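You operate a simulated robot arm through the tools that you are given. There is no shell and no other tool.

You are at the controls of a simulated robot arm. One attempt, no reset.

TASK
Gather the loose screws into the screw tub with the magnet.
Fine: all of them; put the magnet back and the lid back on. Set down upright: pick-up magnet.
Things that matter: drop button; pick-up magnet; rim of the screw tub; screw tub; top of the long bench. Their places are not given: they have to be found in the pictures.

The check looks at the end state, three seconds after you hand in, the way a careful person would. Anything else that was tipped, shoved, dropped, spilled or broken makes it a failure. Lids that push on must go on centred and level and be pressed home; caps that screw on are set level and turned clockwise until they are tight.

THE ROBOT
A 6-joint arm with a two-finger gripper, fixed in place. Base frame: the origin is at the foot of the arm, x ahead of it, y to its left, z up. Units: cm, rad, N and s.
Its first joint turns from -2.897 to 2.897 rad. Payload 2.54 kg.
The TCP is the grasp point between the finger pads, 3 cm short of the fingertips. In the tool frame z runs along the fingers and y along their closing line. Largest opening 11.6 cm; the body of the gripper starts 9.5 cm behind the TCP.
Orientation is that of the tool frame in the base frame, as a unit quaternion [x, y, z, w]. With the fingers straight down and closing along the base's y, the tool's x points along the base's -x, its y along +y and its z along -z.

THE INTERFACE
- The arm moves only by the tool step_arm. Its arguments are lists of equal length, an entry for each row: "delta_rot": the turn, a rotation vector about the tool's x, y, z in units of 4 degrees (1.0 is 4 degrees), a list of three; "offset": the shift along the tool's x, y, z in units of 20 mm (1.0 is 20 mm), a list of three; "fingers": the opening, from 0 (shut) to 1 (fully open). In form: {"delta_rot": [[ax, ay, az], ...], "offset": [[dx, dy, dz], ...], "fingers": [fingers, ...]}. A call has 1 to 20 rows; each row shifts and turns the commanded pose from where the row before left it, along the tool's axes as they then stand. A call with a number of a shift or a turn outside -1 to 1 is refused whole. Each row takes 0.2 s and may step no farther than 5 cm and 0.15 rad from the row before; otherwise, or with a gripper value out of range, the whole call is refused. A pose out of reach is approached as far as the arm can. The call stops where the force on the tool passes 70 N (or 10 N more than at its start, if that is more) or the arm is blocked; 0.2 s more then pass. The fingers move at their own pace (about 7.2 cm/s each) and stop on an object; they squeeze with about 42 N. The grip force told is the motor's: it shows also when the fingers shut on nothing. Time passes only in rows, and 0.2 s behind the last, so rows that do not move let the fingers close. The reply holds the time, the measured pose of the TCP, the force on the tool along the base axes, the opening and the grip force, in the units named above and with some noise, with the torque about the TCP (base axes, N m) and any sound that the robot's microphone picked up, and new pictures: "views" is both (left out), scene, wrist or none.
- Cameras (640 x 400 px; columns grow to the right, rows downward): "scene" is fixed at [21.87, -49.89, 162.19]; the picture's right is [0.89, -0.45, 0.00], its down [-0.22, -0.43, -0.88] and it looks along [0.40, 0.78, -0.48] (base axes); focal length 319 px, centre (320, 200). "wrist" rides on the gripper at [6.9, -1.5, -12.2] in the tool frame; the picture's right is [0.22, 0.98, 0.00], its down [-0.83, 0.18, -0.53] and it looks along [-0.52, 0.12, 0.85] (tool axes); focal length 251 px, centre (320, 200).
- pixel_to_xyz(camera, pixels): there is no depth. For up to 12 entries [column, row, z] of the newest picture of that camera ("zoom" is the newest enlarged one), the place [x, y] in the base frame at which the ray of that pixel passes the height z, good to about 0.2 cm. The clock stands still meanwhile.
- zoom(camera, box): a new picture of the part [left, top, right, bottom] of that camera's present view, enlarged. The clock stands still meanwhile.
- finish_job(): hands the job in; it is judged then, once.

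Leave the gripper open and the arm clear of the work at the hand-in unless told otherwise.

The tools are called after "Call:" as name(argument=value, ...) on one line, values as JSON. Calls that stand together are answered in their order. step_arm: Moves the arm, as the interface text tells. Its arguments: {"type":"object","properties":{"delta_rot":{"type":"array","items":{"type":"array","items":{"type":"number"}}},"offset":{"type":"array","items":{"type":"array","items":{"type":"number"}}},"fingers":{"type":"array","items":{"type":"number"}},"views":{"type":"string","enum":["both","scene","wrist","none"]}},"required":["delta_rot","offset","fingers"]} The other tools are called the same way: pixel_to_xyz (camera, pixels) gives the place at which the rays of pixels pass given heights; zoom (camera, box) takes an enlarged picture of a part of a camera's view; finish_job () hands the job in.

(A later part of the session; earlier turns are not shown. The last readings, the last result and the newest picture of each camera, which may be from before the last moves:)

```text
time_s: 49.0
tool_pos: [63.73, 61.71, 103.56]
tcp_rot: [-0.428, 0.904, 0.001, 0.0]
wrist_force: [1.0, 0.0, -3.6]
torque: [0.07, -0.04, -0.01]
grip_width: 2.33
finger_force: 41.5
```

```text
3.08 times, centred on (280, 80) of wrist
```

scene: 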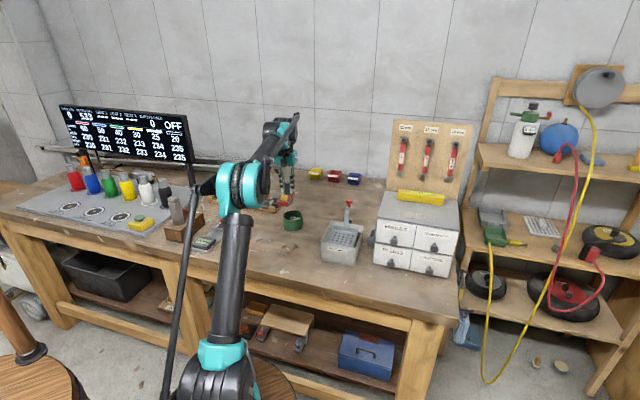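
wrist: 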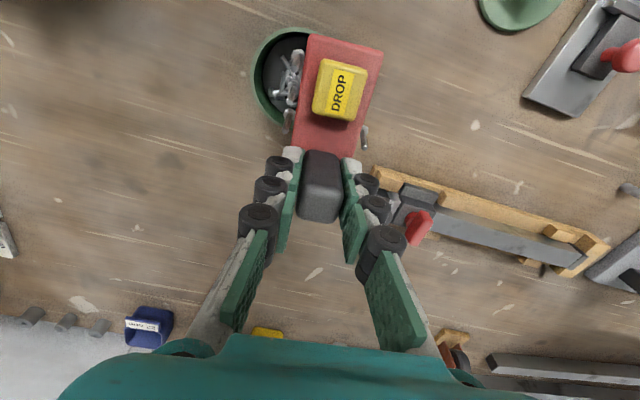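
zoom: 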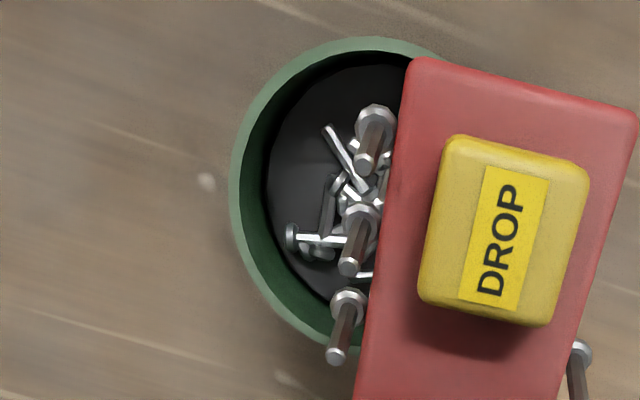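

The rim points fit a circle centred at (63.55, 57.45), as expected. I'll nudge 3 mm and lower to TCP z ≈ 98.3, just above the expected rim contact (97.3–97.6).

Call:
step_arm(delta_rot=[[0, 0, 0], [0, 0, 0], [0, 0, 0], [0, 0, 0], [0, 0, 0], [0, 0, 0], [0, 0, 0]], offset=[[0.08, -0.13, 0.4], [0, 0, 0.5], [0, 0, 0.5], [0, 0, 0.5], [0, 0, 0.4], [0, 0, 0.3], [0, 0, 0]], fingers=[0, 0, 0, 0, 0, 0, 0], views="both")

Call:
zoom(camera="scene", box=[262, 190, 326, 240])

Call:
zoom(camera="wrist", box=[220, 10, 420, 160])

```text
time_s: 50.6
tool_pos: [63.83, 61.33, 98.58]
tcp_rot: [-0.429, 0.904, 0.001, 0.001]
wrist_force: [-0.5, -1.1, -3.3]
torque: [0.05, -0.05, 0.01]
grip_width: 2.31
finger_force: 42.0
```

scene: 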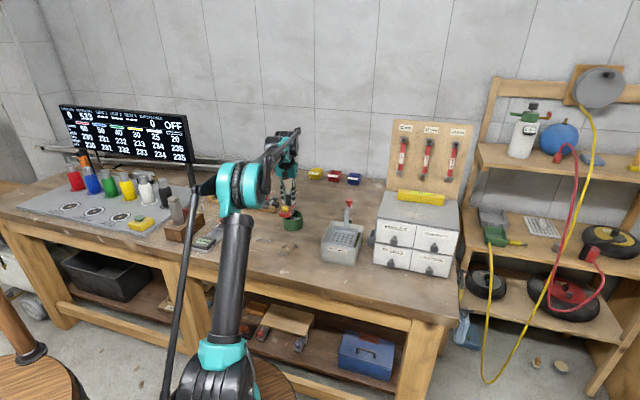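
wrist: 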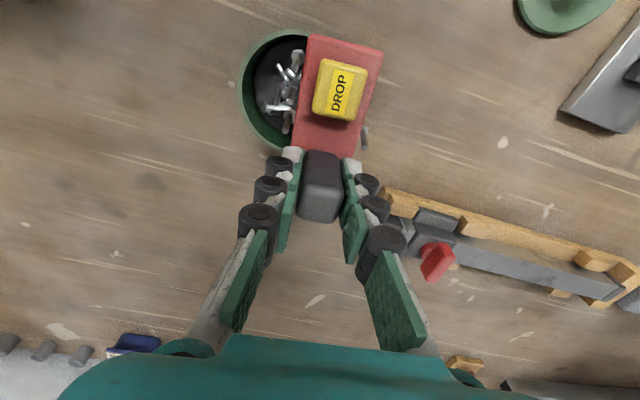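

```text
8.00 times, centred on (294, 215) of scene
```

zoom: 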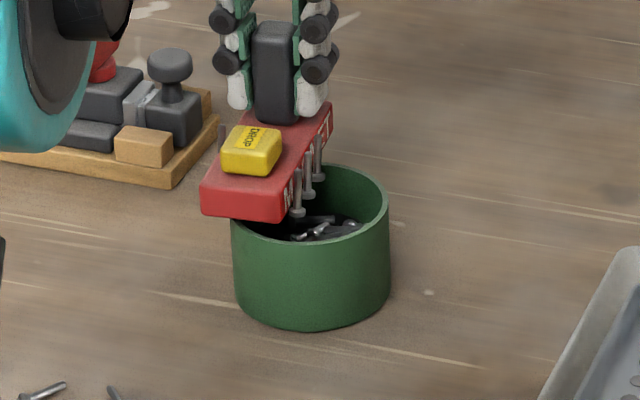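

```text
2.67 times, centred on (320, 85) of wrist
```

zoom: 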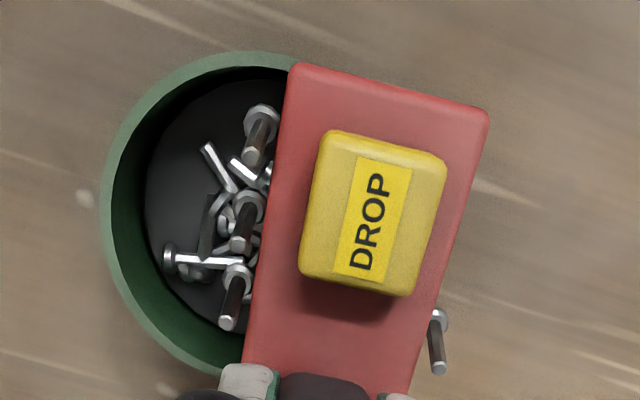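

The three screws hang above the opening and the edge of the base is just above the rim. I'll lower 0.8 cm more, then step in 1 mm moves.

Call:
step_arm(delta_rot=[[0, 0, 0], [0, 0, 0], [0, 0, 0], [0, 0, 0], [0, 0, 0]], offset=[[0, 0, 0.1], [0, 0, 0.1], [0, 0, 0.1], [0, 0, 0.1], [0, 0, 0]], fingers=[0, 0, 0, 0, 0], views="none")

Call:
step_arm(delta_rot=[[0, 0, 0], [0, 0, 0], [0, 0, 0]], offset=[[0, 0, 0.04], [0, 0, 0.04], [0, 0, 0]], fingers=[0, 0, 0], views="none")

```text
time_s: 51.8
tool_pos: [63.89, 61.45, 97.68]
tcp_rot: [-0.428, 0.904, 0.001, 0.001]
wrist_force: [-0.8, 0.4, -2.9]
torque: [0.08, -0.02, 0.01]
grip_width: 2.32
finger_force: 41.7
```

```text
time_s: 52.6
tool_pos: [63.74, 61.36, 97.46]
tcp_rot: [-0.429, 0.903, 0.002, 0.0]
wrist_force: [-0.7, -0.1, -3.3]
torque: [0.03, -0.05, 0.03]
grip_width: 2.36
finger_force: 42.2
```

Still hanging freely at z 97.5 (force −3.3 N). I'll continue in 0.8 mm steps.

Call:
step_arm(delta_rot=[[0, 0, 0], [0, 0, 0], [0, 0, 0]], offset=[[0, 0, 0.04], [0, 0, 0.04], [0, 0, 0]], fingers=[0, 0, 0], views="none")

Call:
step_arm(delta_rot=[[0, 0, 0], [0, 0, 0]], offset=[[0, 0, 0.04], [0, 0, 0]], fingers=[0, 0], views="none")

```text
time_s: 53.4
tool_pos: [63.78, 61.35, 97.37]
tcp_rot: [-0.428, 0.904, 0.001, 0.002]
wrist_force: [3.8, 2.5, 13.9]
torque: [-0.7, 0.37, 0.09]
grip_width: 2.29
finger_force: 42.0
```

```text
time_s: 54.0
tool_pos: [63.75, 61.37, 97.48]
tcp_rot: [-0.428, 0.904, 0.001, 0.001]
wrist_force: [7.6, 4.4, 27.8]
torque: [-0.53, 0.33, 0.06]
grip_width: 2.33
finger_force: 41.9
```

The magnet is in contact with the rim at TCP z ≈ 97.4. I'll ease up slightly to shed the load and check the picture before letting go.

Call:
step_arm(delta_rot=[[0, 0, 0], [0, 0, 0]], offset=[[0, 0, -0.05], [0, 0, 0]], fingers=[0, 0], views="both")

Call:
zoom(camera="scene", box=[270, 195, 318, 235])

Call:
zoom(camera="wrist", box=[220, 10, 420, 160])

```text
time_s: 54.6
tool_pos: [63.9, 61.23, 97.5]
tcp_rot: [-0.428, 0.904, 0.0, 0.001]
wrist_force: [4.2, 1.6, 11.7]
torque: [0.15, -0.17, 0.04]
grip_width: 2.33
finger_force: 41.9
```

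scene: 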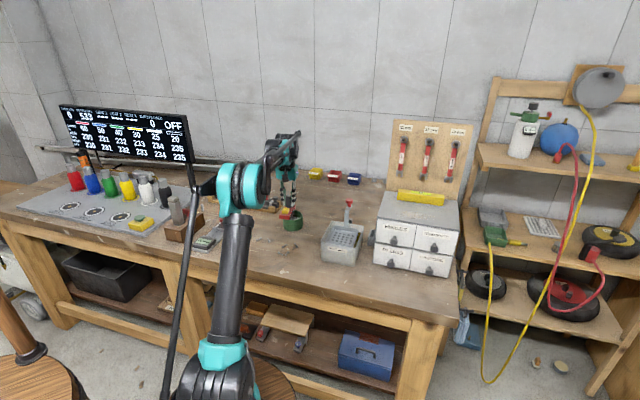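
wrist: 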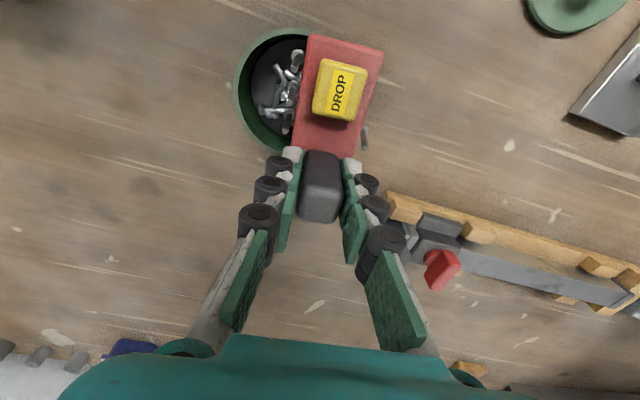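

```text
10.00 times, centred on (294, 215) of scene
```

zoom: 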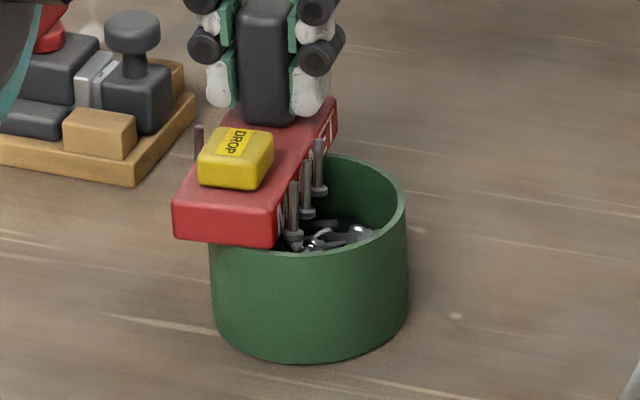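

```text
2.67 times, centred on (320, 85) of wrist
```

zoom: 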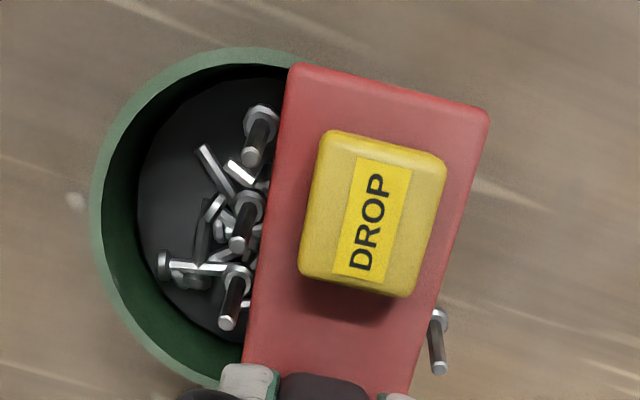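

The magnet sits flat across the rim with the three screws over the opening. I'll ease off a little more and open the fingers around the post (no lift yet) to see whether it stays put.

Call:
step_arm(delta_rot=[[0, 0, 0], [0, 0, 0], [0, 0, 0], [0, 0, 0], [0, 0, 0]], offset=[[0, 0, -0.03], [0, 0, 0], [0, 0, 0], [0, 0, 0], [0, 0, 0]], fingers=[0, 0.25, 0.35, 0.4, 0.4], views="both")

Call:
zoom(camera="scene", box=[270, 195, 318, 235])

Call:
zoom(camera="wrist", box=[220, 10, 420, 210])

```text
time_s: 55.8
tool_pos: [63.8, 61.29, 97.53]
tcp_rot: [-0.429, 0.904, 0.0, 0.0]
wrist_force: [-0.1, 0.3, 1.0]
torque: [0.02, 0.0, 0.01]
grip_width: 4.61
finger_force: 0.1
```

scene: 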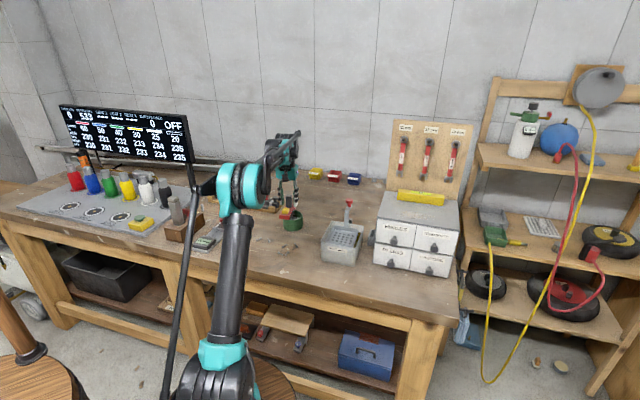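
wrist: 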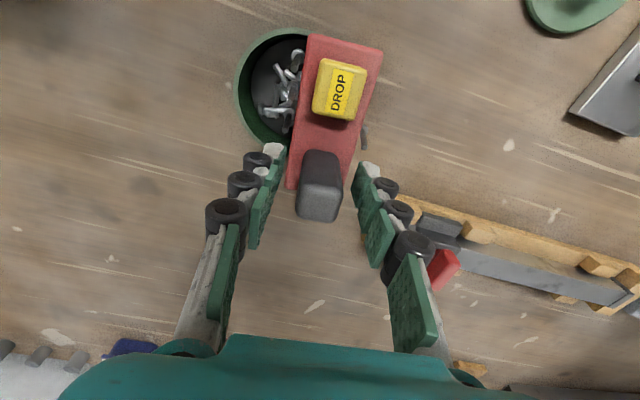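

```text
10.00 times, centred on (294, 215) of scene
```

zoom: 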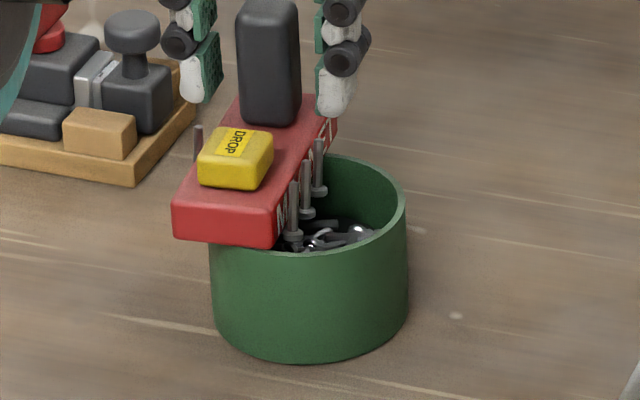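

```text
2.00 times, centred on (320, 110) of wrist
```

zoom: 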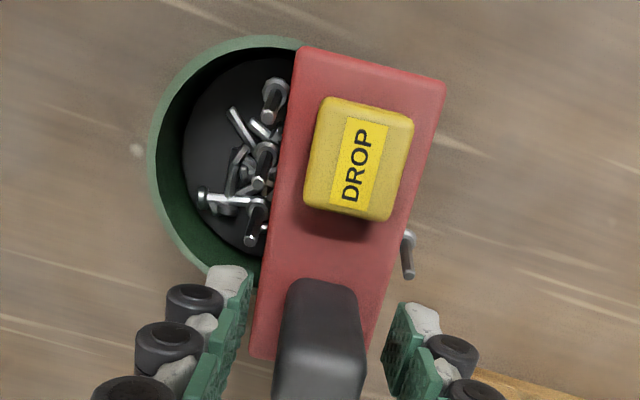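

The magnet rests level on its own. I'll rise to clear the post, close the fingers and move 4.8 cm toward the button so the closed tips are over it.

Call:
step_arm(delta_rot=[[0, 0, 0], [0, 0, 0], [0, 0, 0], [0, 0, 0], [0, 0, 0], [0, 0, 0], [0, 0, 0], [0, 0, 0], [0, 0, 0], [0, 0, 0], [0, 0, 0], [0, 0, 0]], offset=[[0, 0, -0.3], [0, 0, -0.6], [0, 0, -0.8], [0, 0, -0.8], [0, 0, -0.8], [0, 0, -0.5], [0.5, 0, 0], [0.6, 0, 0], [0.6, 0, 0], [0.5, 0, 0], [0.18, 0, 0], [0, 0, 0]], fingers=[0.4, 0.4, 0.4, 0.4, 0.4, 0.4, 0, 0, 0, 0, 0, 0], views="both")

Call:
zoom(camera="scene", box=[262, 180, 326, 240])

Call:
zoom(camera="wrist", box=[200, 10, 440, 210])

```text
time_s: 58.4
tool_pos: [60.69, 57.51, 105.23]
tcp_rot: [-0.428, 0.904, 0.0, 0.002]
wrist_force: [0.8, 0.3, 0.0]
torque: [-0.01, 0.0, 0.02]
grip_width: 0.0
finger_force: 28.5
```

scene: 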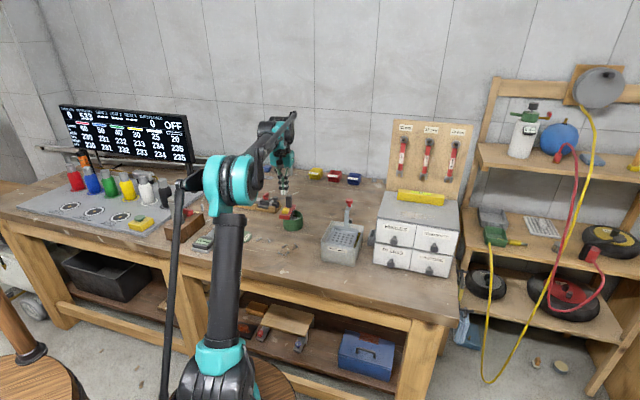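
wrist: 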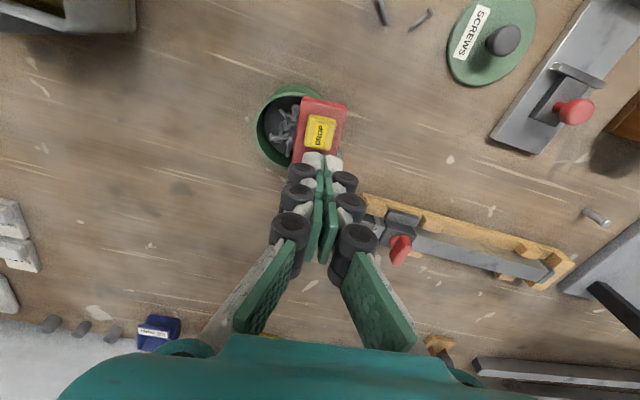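

```text
6.67 times, centred on (294, 210) of scene
```

zoom: 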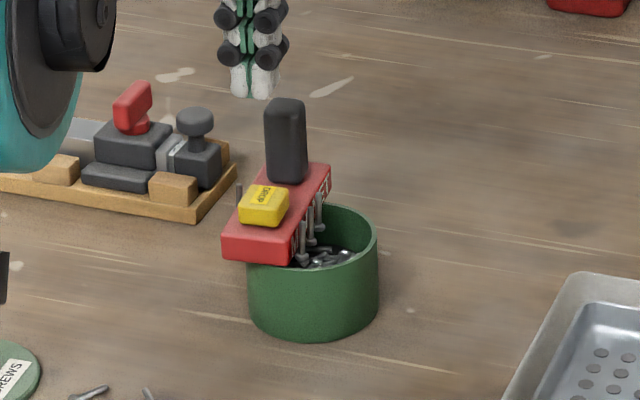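

```text
2.00 times, centred on (320, 110) of wrist
```

zoom: 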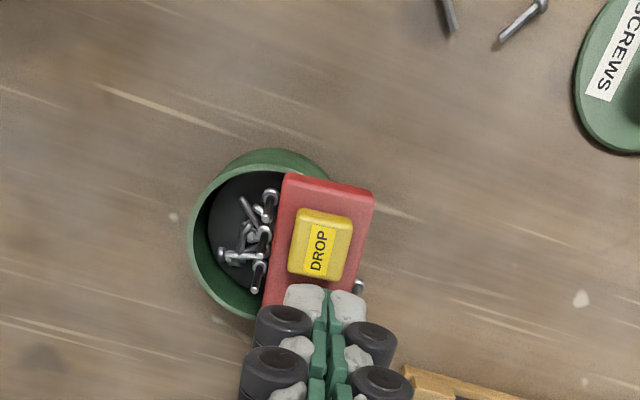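

The fingers are shut above. I'll project the button's top face centre at wrist (320.5, 131) to confirm the press point against the TCP (60.7, 57.5).

Call:
pixel_to_xyz(camera="wrist", pixels=[[320.5, 131, 95.3], [309, 115, 95.3], [336, 117, 95.3], [304.5, 146.5, 95.3], [328, 151, 95.3]])

Call:
pixel_to_xyz(camera="scene", pixels=[[285.5, 209.3, 95.3], [285.5, 209.3, 94.8]])

```text
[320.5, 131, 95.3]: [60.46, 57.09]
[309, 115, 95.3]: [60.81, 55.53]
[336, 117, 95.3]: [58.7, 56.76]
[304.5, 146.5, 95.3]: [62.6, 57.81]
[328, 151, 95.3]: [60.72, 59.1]
```

```text
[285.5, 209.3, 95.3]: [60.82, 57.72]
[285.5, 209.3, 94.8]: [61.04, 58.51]
```

The button centre is at about (60.5, 57.2), so the TCP is within 4 mm of it, slightly toward the post, which suits stability. I'll go down to TCP z ≈ 99.0 (tips at 96).

Call:
step_arm(delta_rot=[[0, 0, 0], [0, 0, 0], [0, 0, 0], [0, 0, 0], [0, 0, 0], [0, 0, 0]], offset=[[0, 0, 0.7], [0, 0, 0.8], [0, 0, 0.8], [0, 0, 0.5], [0, 0, 0.3], [0, 0, 0]], fingers=[0, 0, 0, 0, 0, 0], views="scene")

Call:
zoom(camera="scene", box=[270, 195, 318, 235])

```text
time_s: 59.8
tool_pos: [60.75, 57.64, 98.81]
tcp_rot: [-0.428, 0.904, 0.001, 0.001]
wrist_force: [-0.1, 0.4, -0.1]
torque: [0.03, -0.02, 0.0]
grip_width: 0.0
finger_force: 28.6
```

scene: 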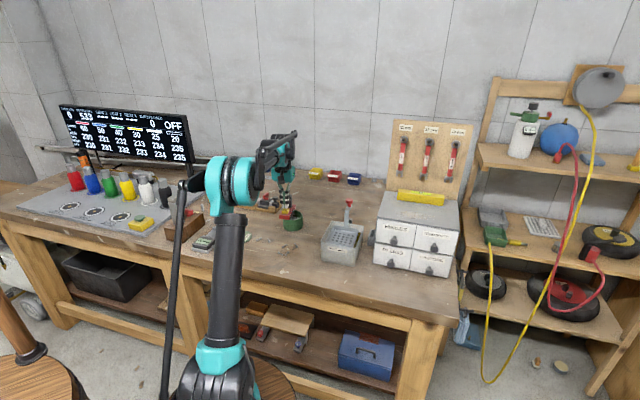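

```text
10.00 times, centred on (294, 215) of scene
```

zoom: 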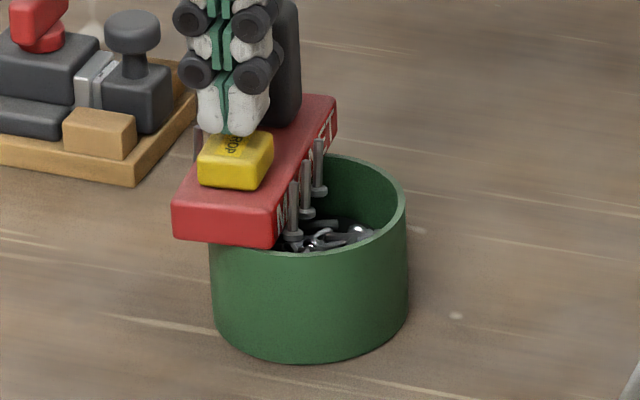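

The fingertips are just above the button. I'll press down in 1 mm steps, watching force and sound.

Call:
step_arm(delta_rot=[[0, 0, 0], [0, 0, 0], [0, 0, 0], [0, 0, 0], [0, 0, 0]], offset=[[0, 0, 0.05], [0, 0, 0.05], [0, 0, 0.05], [0, 0, 0.05], [0, 0, 0]], fingers=[0, 0, 0, 0, 0], views="scene")

Call:
zoom(camera="scene", box=[270, 195, 318, 235])

```text
time_s: 61.0
tool_pos: [60.64, 57.64, 98.5]
tcp_rot: [-0.429, 0.903, 0.0, 0.0]
wrist_force: [0.0, 0.4, 0.0]
torque: [-0.03, 0.0, 0.02]
grip_width: 0.02
finger_force: 28.1
```

scene: 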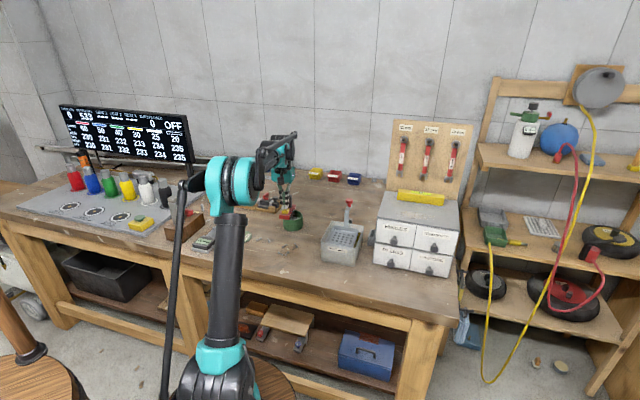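

```text
10.00 times, centred on (294, 215) of scene
```

zoom: 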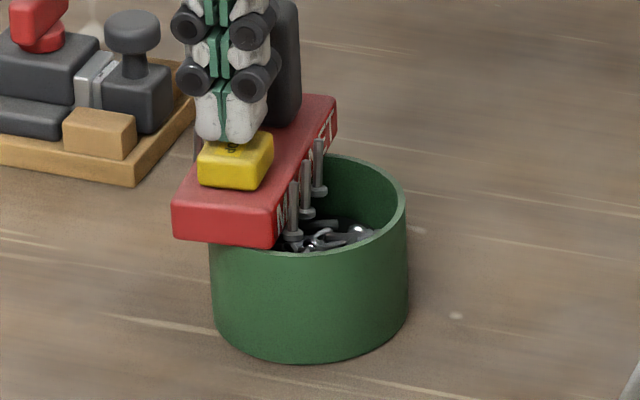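

No contact yet at tip height 95.5. I'll go a little further down.

Call:
step_arm(delta_rot=[[0, 0, 0], [0, 0, 0], [0, 0, 0], [0, 0, 0]], offset=[[0, 0, 0.05], [0, 0, 0.05], [0, 0, 0.05], [0, 0, 0]], fingers=[0, 0, 0, 0], views="none")

Call:
step_arm(delta_rot=[[0, 0, 0], [0, 0, 0], [0, 0, 0]], offset=[[0, 0, 0.05], [0, 0, 0.04], [0, 0, 0]], fingers=[0, 0, 0], views="scene")

Call:
zoom(camera="scene", box=[270, 195, 318, 235])

```text
time_s: 62.0
tool_pos: [60.78, 57.7, 98.24]
tcp_rot: [-0.428, 0.904, -0.001, 0.0]
wrist_force: [0.8, 0.6, 0.4]
torque: [0.03, 0.04, 0.0]
grip_width: 0.0
finger_force: 28.7
```

```text
time_s: 62.8
tool_pos: [60.98, 57.71, 98.08]
tcp_rot: [-0.429, 0.904, 0.0, 0.001]
wrist_force: [-0.5, 0.0, -0.8]
torque: [-0.01, 0.01, -0.01]
grip_width: 0.0
finger_force: 28.3
```

scene: 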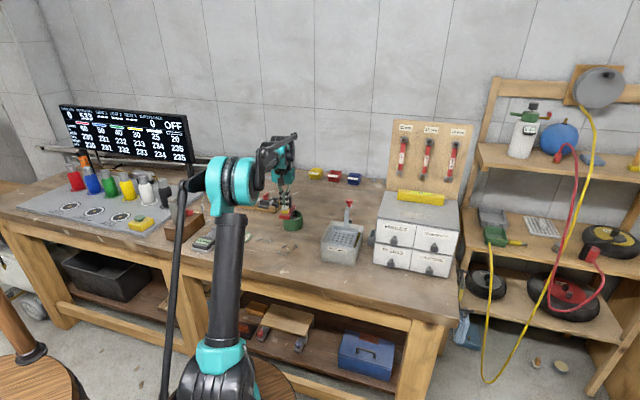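

```text
10.00 times, centred on (294, 215) of scene
```

zoom: 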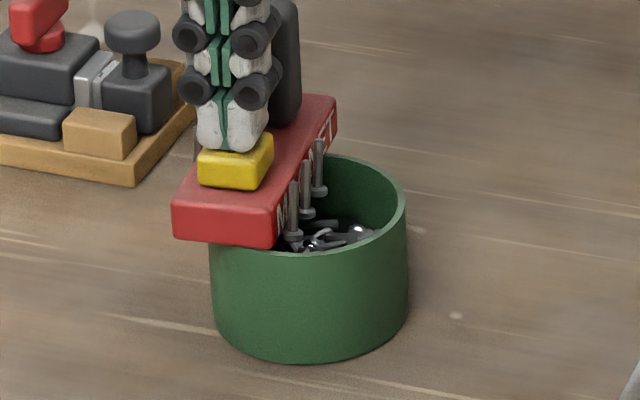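

Still no contact force at tip height 95.1. I'll continue in 0.8 mm steps.

Call:
step_arm(delta_rot=[[0, 0, 0], [0, 0, 0], [0, 0, 0]], offset=[[0, 0, 0.04], [0, 0, 0.04], [0, 0, 0]], fingers=[0, 0, 0], views="none")

Call:
step_arm(delta_rot=[[0, 0, 0], [0, 0, 0], [0, 0, 0]], offset=[[0, 0, 0.04], [0, 0, 0.04], [0, 0, 0]], fingers=[0, 0, 0], views="scene")

Call:
zoom(camera="scene", box=[270, 195, 318, 235])

```text
time_s: 63.6
tool_pos: [60.81, 57.7, 97.97]
tcp_rot: [-0.428, 0.904, 0.0, 0.001]
wrist_force: [0.7, 0.1, 0.8]
torque: [-0.01, 0.0, -0.06]
grip_width: 0.01
finger_force: 28.7
```

```text
time_s: 64.4
tool_pos: [60.93, 57.64, 97.86]
tcp_rot: [-0.428, 0.904, 0.0, 0.002]
wrist_force: [-0.1, -0.1, 1.0]
torque: [-0.02, 0.02, -0.01]
grip_width: 0.61
finger_force: 28.8
```

scene: 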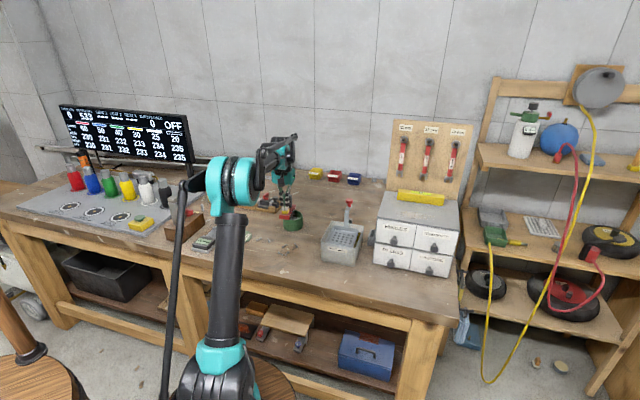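

```text
10.00 times, centred on (294, 215) of scene
```

zoom: 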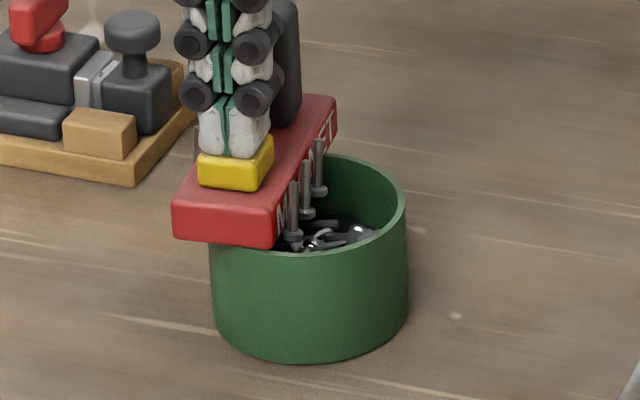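

The fingertips now seem to touch the button (opening reads 0.6). I'll press 0.8 mm more and look.

Call:
step_arm(delta_rot=[[0, 0, 0], [0, 0, 0]], offset=[[0, 0, 0.04], [0, 0, 0]], fingers=[0, 0], views="both")

Call:
zoom(camera="scene", box=[270, 195, 318, 235])

Call:
zoom(camera="wrist", box=[220, 60, 420, 260])

```text
time_s: 65.0
tool_pos: [60.74, 57.59, 97.63]
tcp_rot: [-0.428, 0.904, 0.0, 0.001]
wrist_force: [0.1, -0.5, 0.3]
torque: [-0.03, 0.03, 0.01]
grip_width: 0.62
finger_force: 28.6
```

scene: 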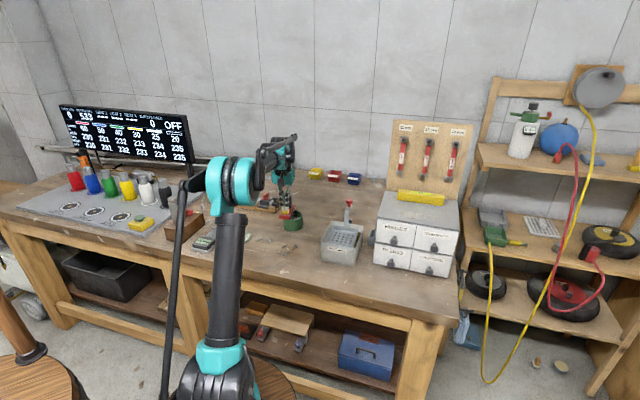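
wrist: 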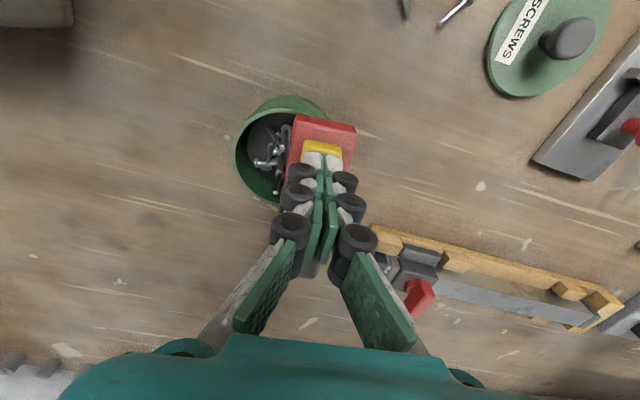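

```text
10.00 times, centred on (294, 215) of scene
```

zoom: 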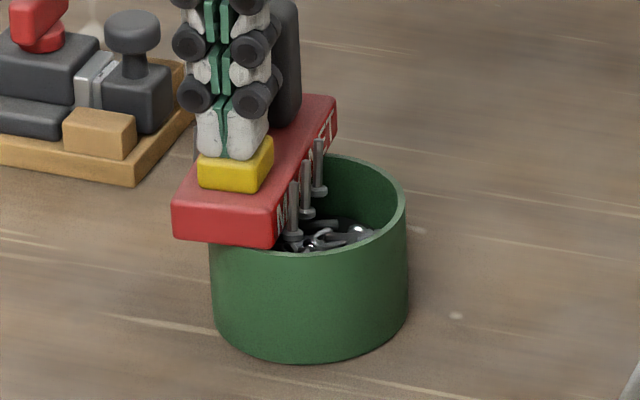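

```text
2.00 times, centred on (320, 160) of wrist
```

zoom: 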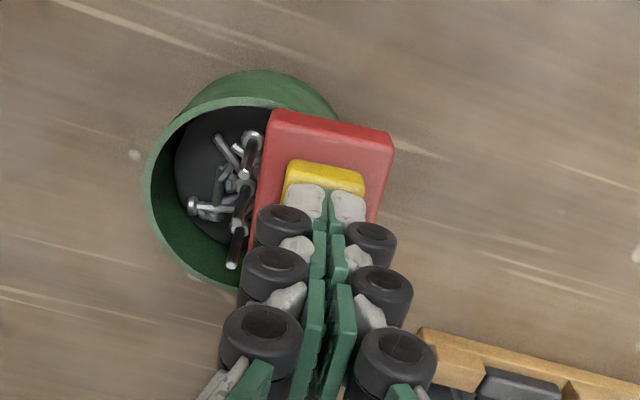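

The opening reads 0.6 but the force is still near zero. I'll keep pressing in small steps.

Call:
step_arm(delta_rot=[[0, 0, 0], [0, 0, 0], [0, 0, 0]], offset=[[0, 0, 0.04], [0, 0, 0.04], [0, 0, 0]], fingers=[0, 0, 0], views="both")

Call:
zoom(camera="scene", box=[270, 195, 318, 235])

Call:
zoom(camera="wrist", box=[270, 100, 370, 200])

```text
time_s: 65.8
tool_pos: [60.8, 57.59, 97.44]
tcp_rot: [-0.428, 0.904, 0.001, 0.001]
wrist_force: [0.5, 0.3, 1.2]
torque: [0.04, 0.02, -0.01]
grip_width: 0.61
finger_force: 28.5
```

scene: 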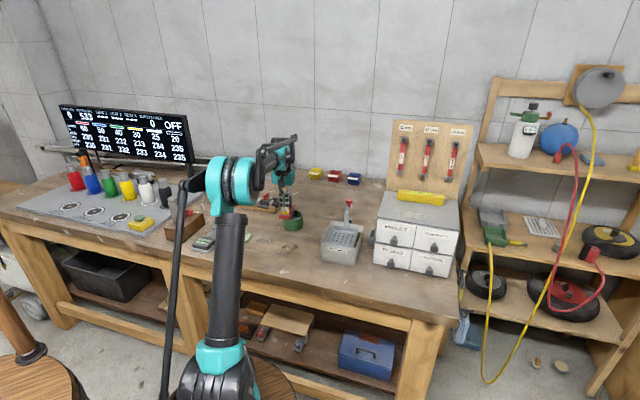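
wrist: 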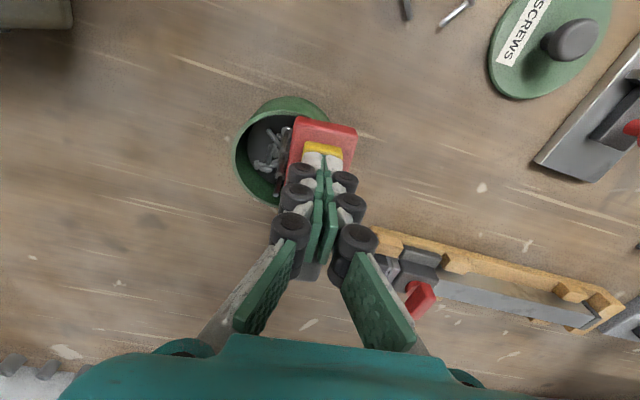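

```text
10.00 times, centred on (294, 215) of scene
```

zoom: 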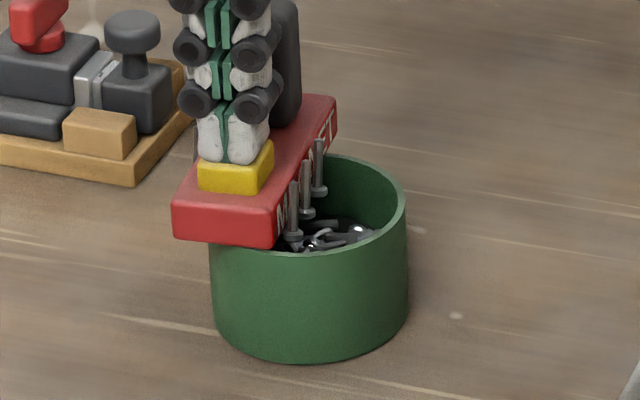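

```text
4.00 times, centred on (320, 150) of wrist
```

zoom: 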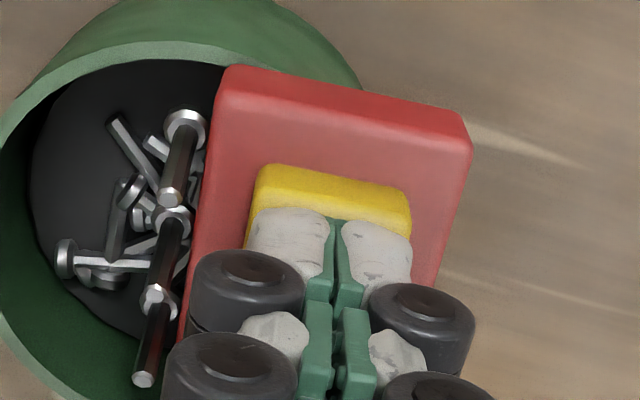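

The tips are pressing the button, with little resistance. I'll continue in small steps until it clicks.

Call:
step_arm(delta_rot=[[0, 0, 0], [0, 0, 0], [0, 0, 0]], offset=[[0, 0, 0.04], [0, 0, 0.04], [0, 0, 0]], fingers=[0, 0, 0], views="scene")

Call:
zoom(camera="scene", box=[270, 195, 318, 235])

```text
time_s: 66.6
tool_pos: [60.88, 57.54, 97.24]
tcp_rot: [-0.429, 0.903, 0.001, 0.002]
wrist_force: [0.1, 0.1, 3.0]
torque: [-0.03, 0.05, -0.02]
grip_width: 0.59
finger_force: 28.4
heard: click
```

scene: 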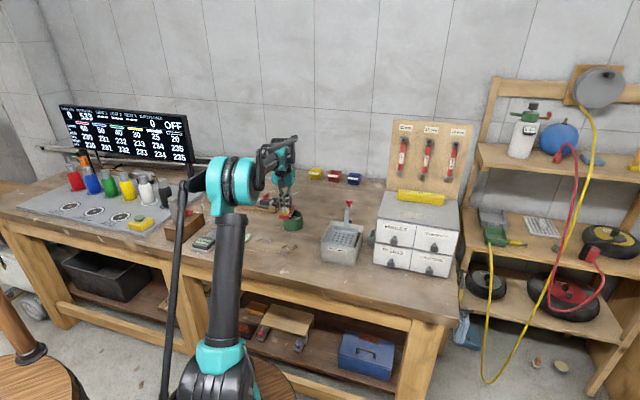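

```text
10.00 times, centred on (294, 215) of scene
```

zoom: 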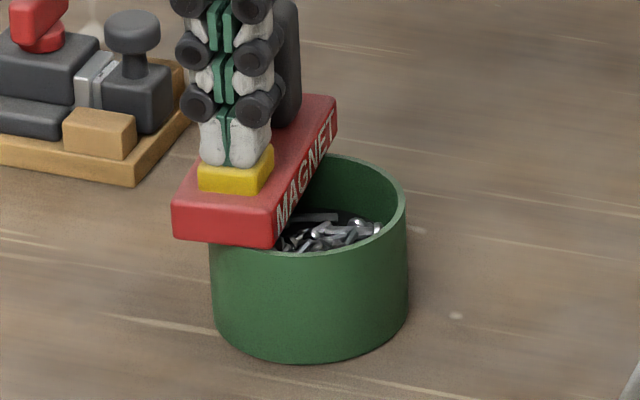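

Click: the screws have left the magnet and fallen into the tub. I'll raise the fingers clear and look for the fourth screw.

Call:
step_arm(delta_rot=[[0, 0, 0], [0, 0, 0], [0, 0, 0], [0, 0, 0], [0, 0, 0], [0, 0, 0], [0, 0, 0], [0, 0, 0]], offset=[[0, 0, -0.1], [0, 0, -0.2], [0, 0, -0.5], [0, 0, -0.8], [0, 0, -0.9], [0, 0, -0.9], [0, 0, -0.6], [0, 0, 0]], fingers=[0, 0, 0, 0, 0, 0, 0, 0], views="both")

Call:
zoom(camera="scene", box=[240, 190, 330, 255])

Call:
zoom(camera="wrist", box=[200, 50, 440, 220])

```text
time_s: 68.4
tool_pos: [60.87, 57.59, 105.32]
tcp_rot: [-0.428, 0.904, 0.0, 0.0]
wrist_force: [0.0, -0.1, -0.1]
torque: [0.01, -0.03, 0.01]
grip_width: 0.0
finger_force: 28.7
```

scene: 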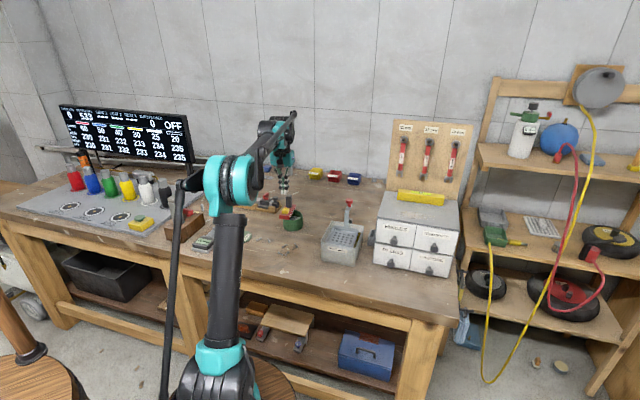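
wrist: 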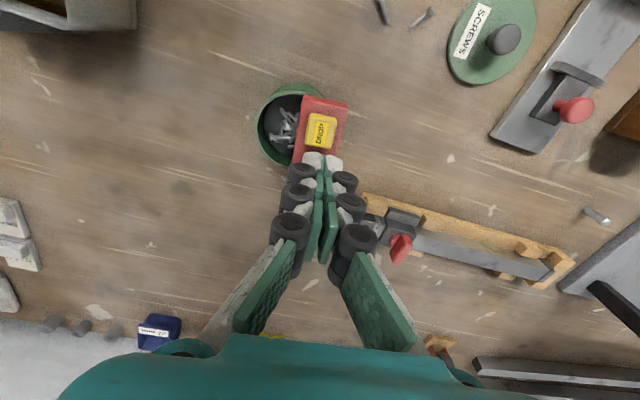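

```text
6.15 times, centred on (285, 222) of scene
```

zoom: 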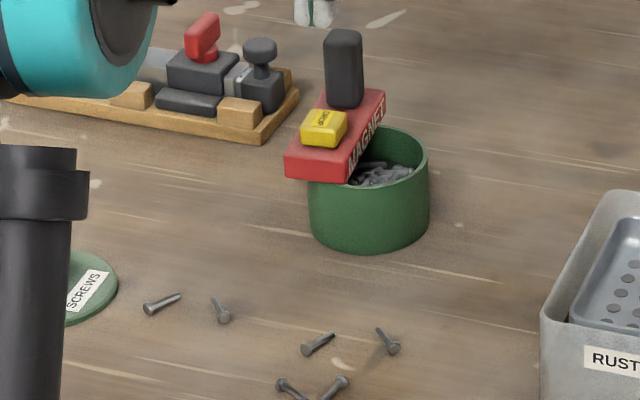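

```text
2.35 times, centred on (320, 135) of wrist
```

zoom: 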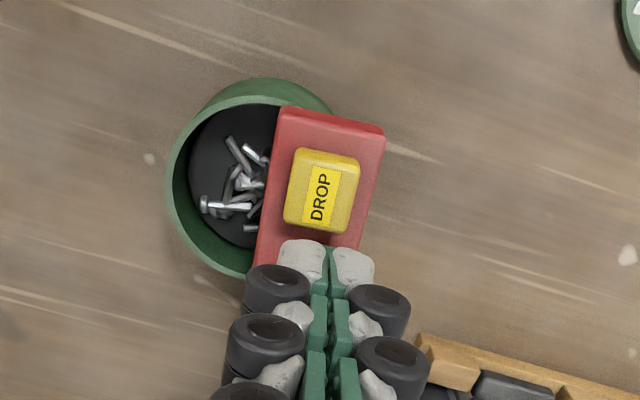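

All four have dropped. The fourth may be under the overhanging edge, so I'll check once the magnet is lifted. Next I'll move back over the post, open the fingers and look.

Call:
step_arm(delta_rot=[[0, 0, 0], [0, 0, 0], [0, 0, 0], [0, 0, 0], [0, 0, 0], [0, 0, 0]], offset=[[-0.5, 0, 0], [-0.6, 0, 0], [-0.6, 0, 0], [-0.5, 0, 0], [-0.18, 0, 0], [0, 0, 0]], fingers=[0, 0.3, 0.45, 0.45, 0.45, 0.45], views="both")

Call:
zoom(camera="wrist", box=[200, 20, 440, 200])

```text
time_s: 69.8
tool_pos: [63.96, 61.34, 105.22]
tcp_rot: [-0.428, 0.904, 0.001, 0.0]
wrist_force: [0.9, 0.0, -1.0]
torque: [0.02, 0.01, -0.01]
grip_width: 5.24
finger_force: 0.1
```

scene: 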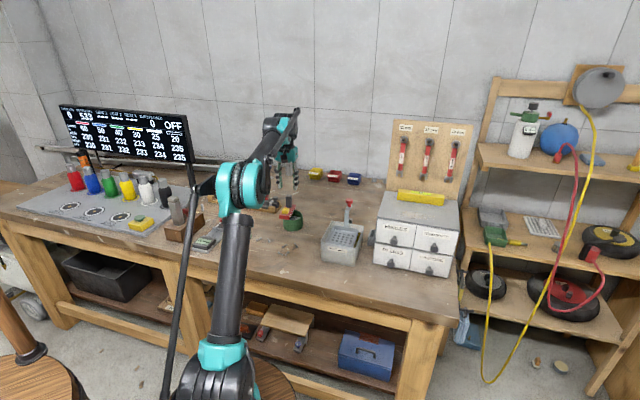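
wrist: 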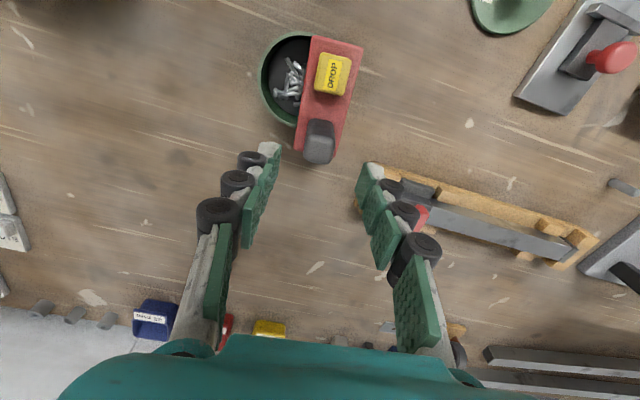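

```text
2.22 times, centred on (320, 110) of wrist
```

zoom: 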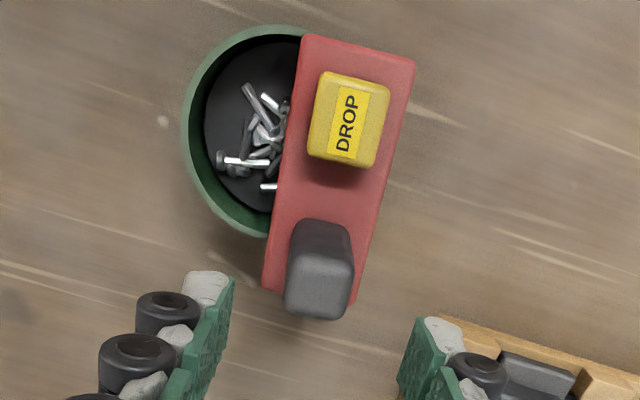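

The magnet is unmoved. I'll descend to TCP z ≈ 97.5 and close on the post.

Call:
step_arm(delta_rot=[[0, 0, 0], [0, 0, 0], [0, 0, 0], [0, 0, 0], [0, 0, 0], [0, 0, 0], [0, 0, 0], [0, 0, 0], [0, 0, 0], [0, 0, 0], [0, 0, 0]], offset=[[0.03, 0, 0.7], [0, 0, 0.8], [0, 0, 0.8], [0, 0, 0.8], [0, 0, 0.5], [0, 0, 0.22], [0, 0, 0], [0, 0, 0], [0, 0, 0], [0, 0, 0], [0, 0, 0]], fingers=[0.4, 0.4, 0.4, 0.4, 0.4, 0.4, 0.4, 0.2, 0, 0, 0], views="both")

Call:
zoom(camera="scene", box=[262, 190, 326, 240])

```text
time_s: 72.2
tool_pos: [63.95, 61.47, 97.72]
tcp_rot: [-0.429, 0.903, 0.001, 0.001]
wrist_force: [-0.4, -0.5, 1.4]
torque: [-0.05, 0.05, -0.02]
grip_width: 2.32
finger_force: 42.4
```

scene: 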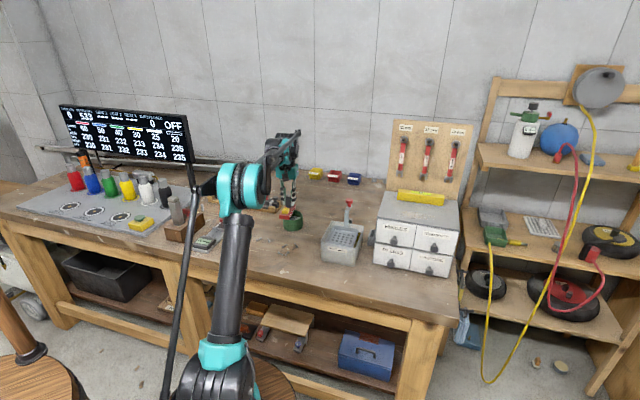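
wrist: 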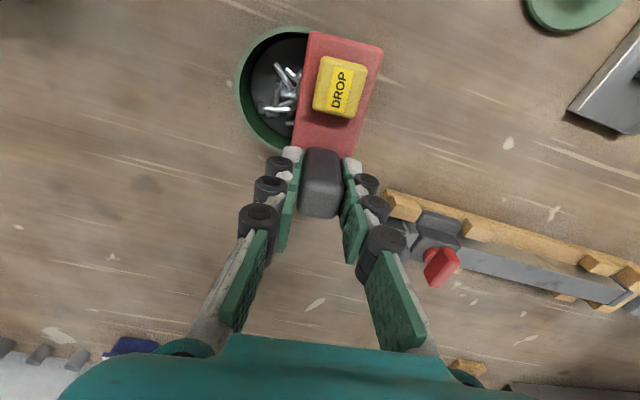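

```text
8.00 times, centred on (294, 215) of scene
```

zoom: 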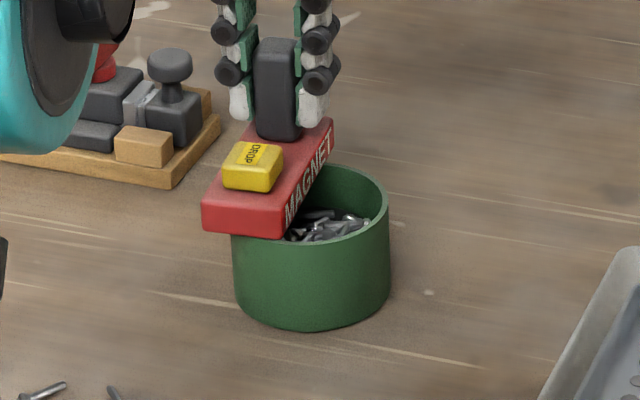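

Gripped. I'll lift straight up and look for the fourth screw on the bench.

Call:
step_arm(delta_rot=[[0, 0, 0], [0, 0, 0], [0, 0, 0], [0, 0, 0], [0, 0, 0], [0, 0, 0], [0, 0, 0], [0, 0, 0]], offset=[[0, 0, -0.2], [0, 0, -0.4], [0, 0, -0.7], [0, 0, -0.8], [0, 0, -0.8], [0, 0, -0.8], [0, 0, -0.6], [0, 0, 0]], fingers=[0, 0, 0, 0, 0, 0, 0, 0], views="both")

Call:
zoom(camera="scene", box=[240, 180, 336, 255])

Call:
zoom(camera="wrist", box=[220, 10, 420, 160])

```text
time_s: 74.0
tool_pos: [63.77, 61.18, 106.38]
tcp_rot: [-0.428, 0.904, 0.001, 0.0]
wrist_force: [0.2, -0.8, -2.3]
torque: [0.02, -0.03, 0.0]
grip_width: 2.33
finger_force: 42.2
```

scene: 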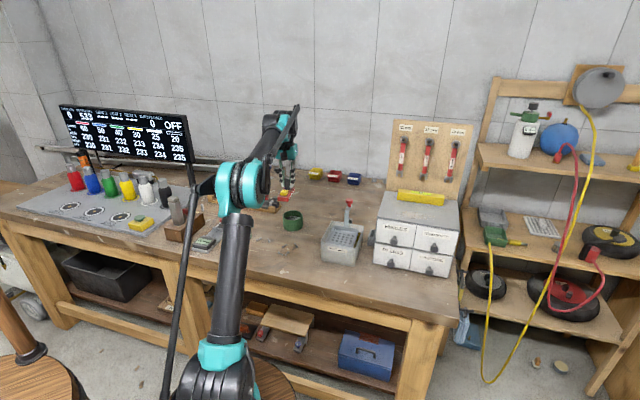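
wrist: 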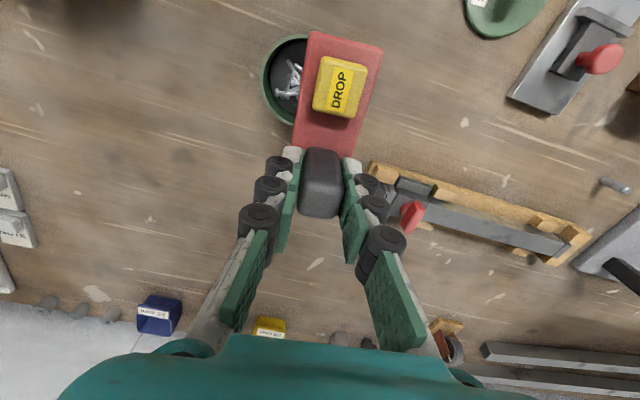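

```text
5.33 times, centred on (288, 218) of scene
```

zoom: 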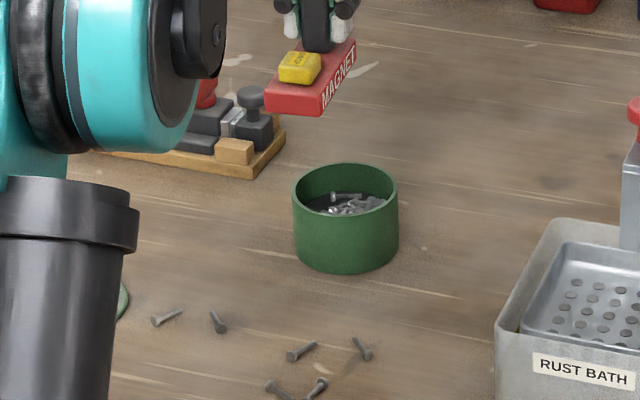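

```text
2.67 times, centred on (320, 85) of wrist
```

zoom: 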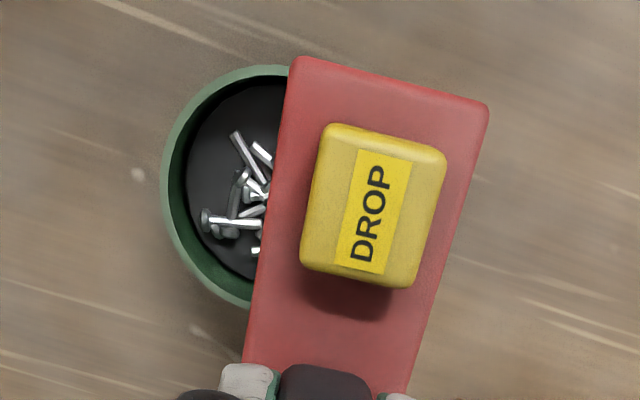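

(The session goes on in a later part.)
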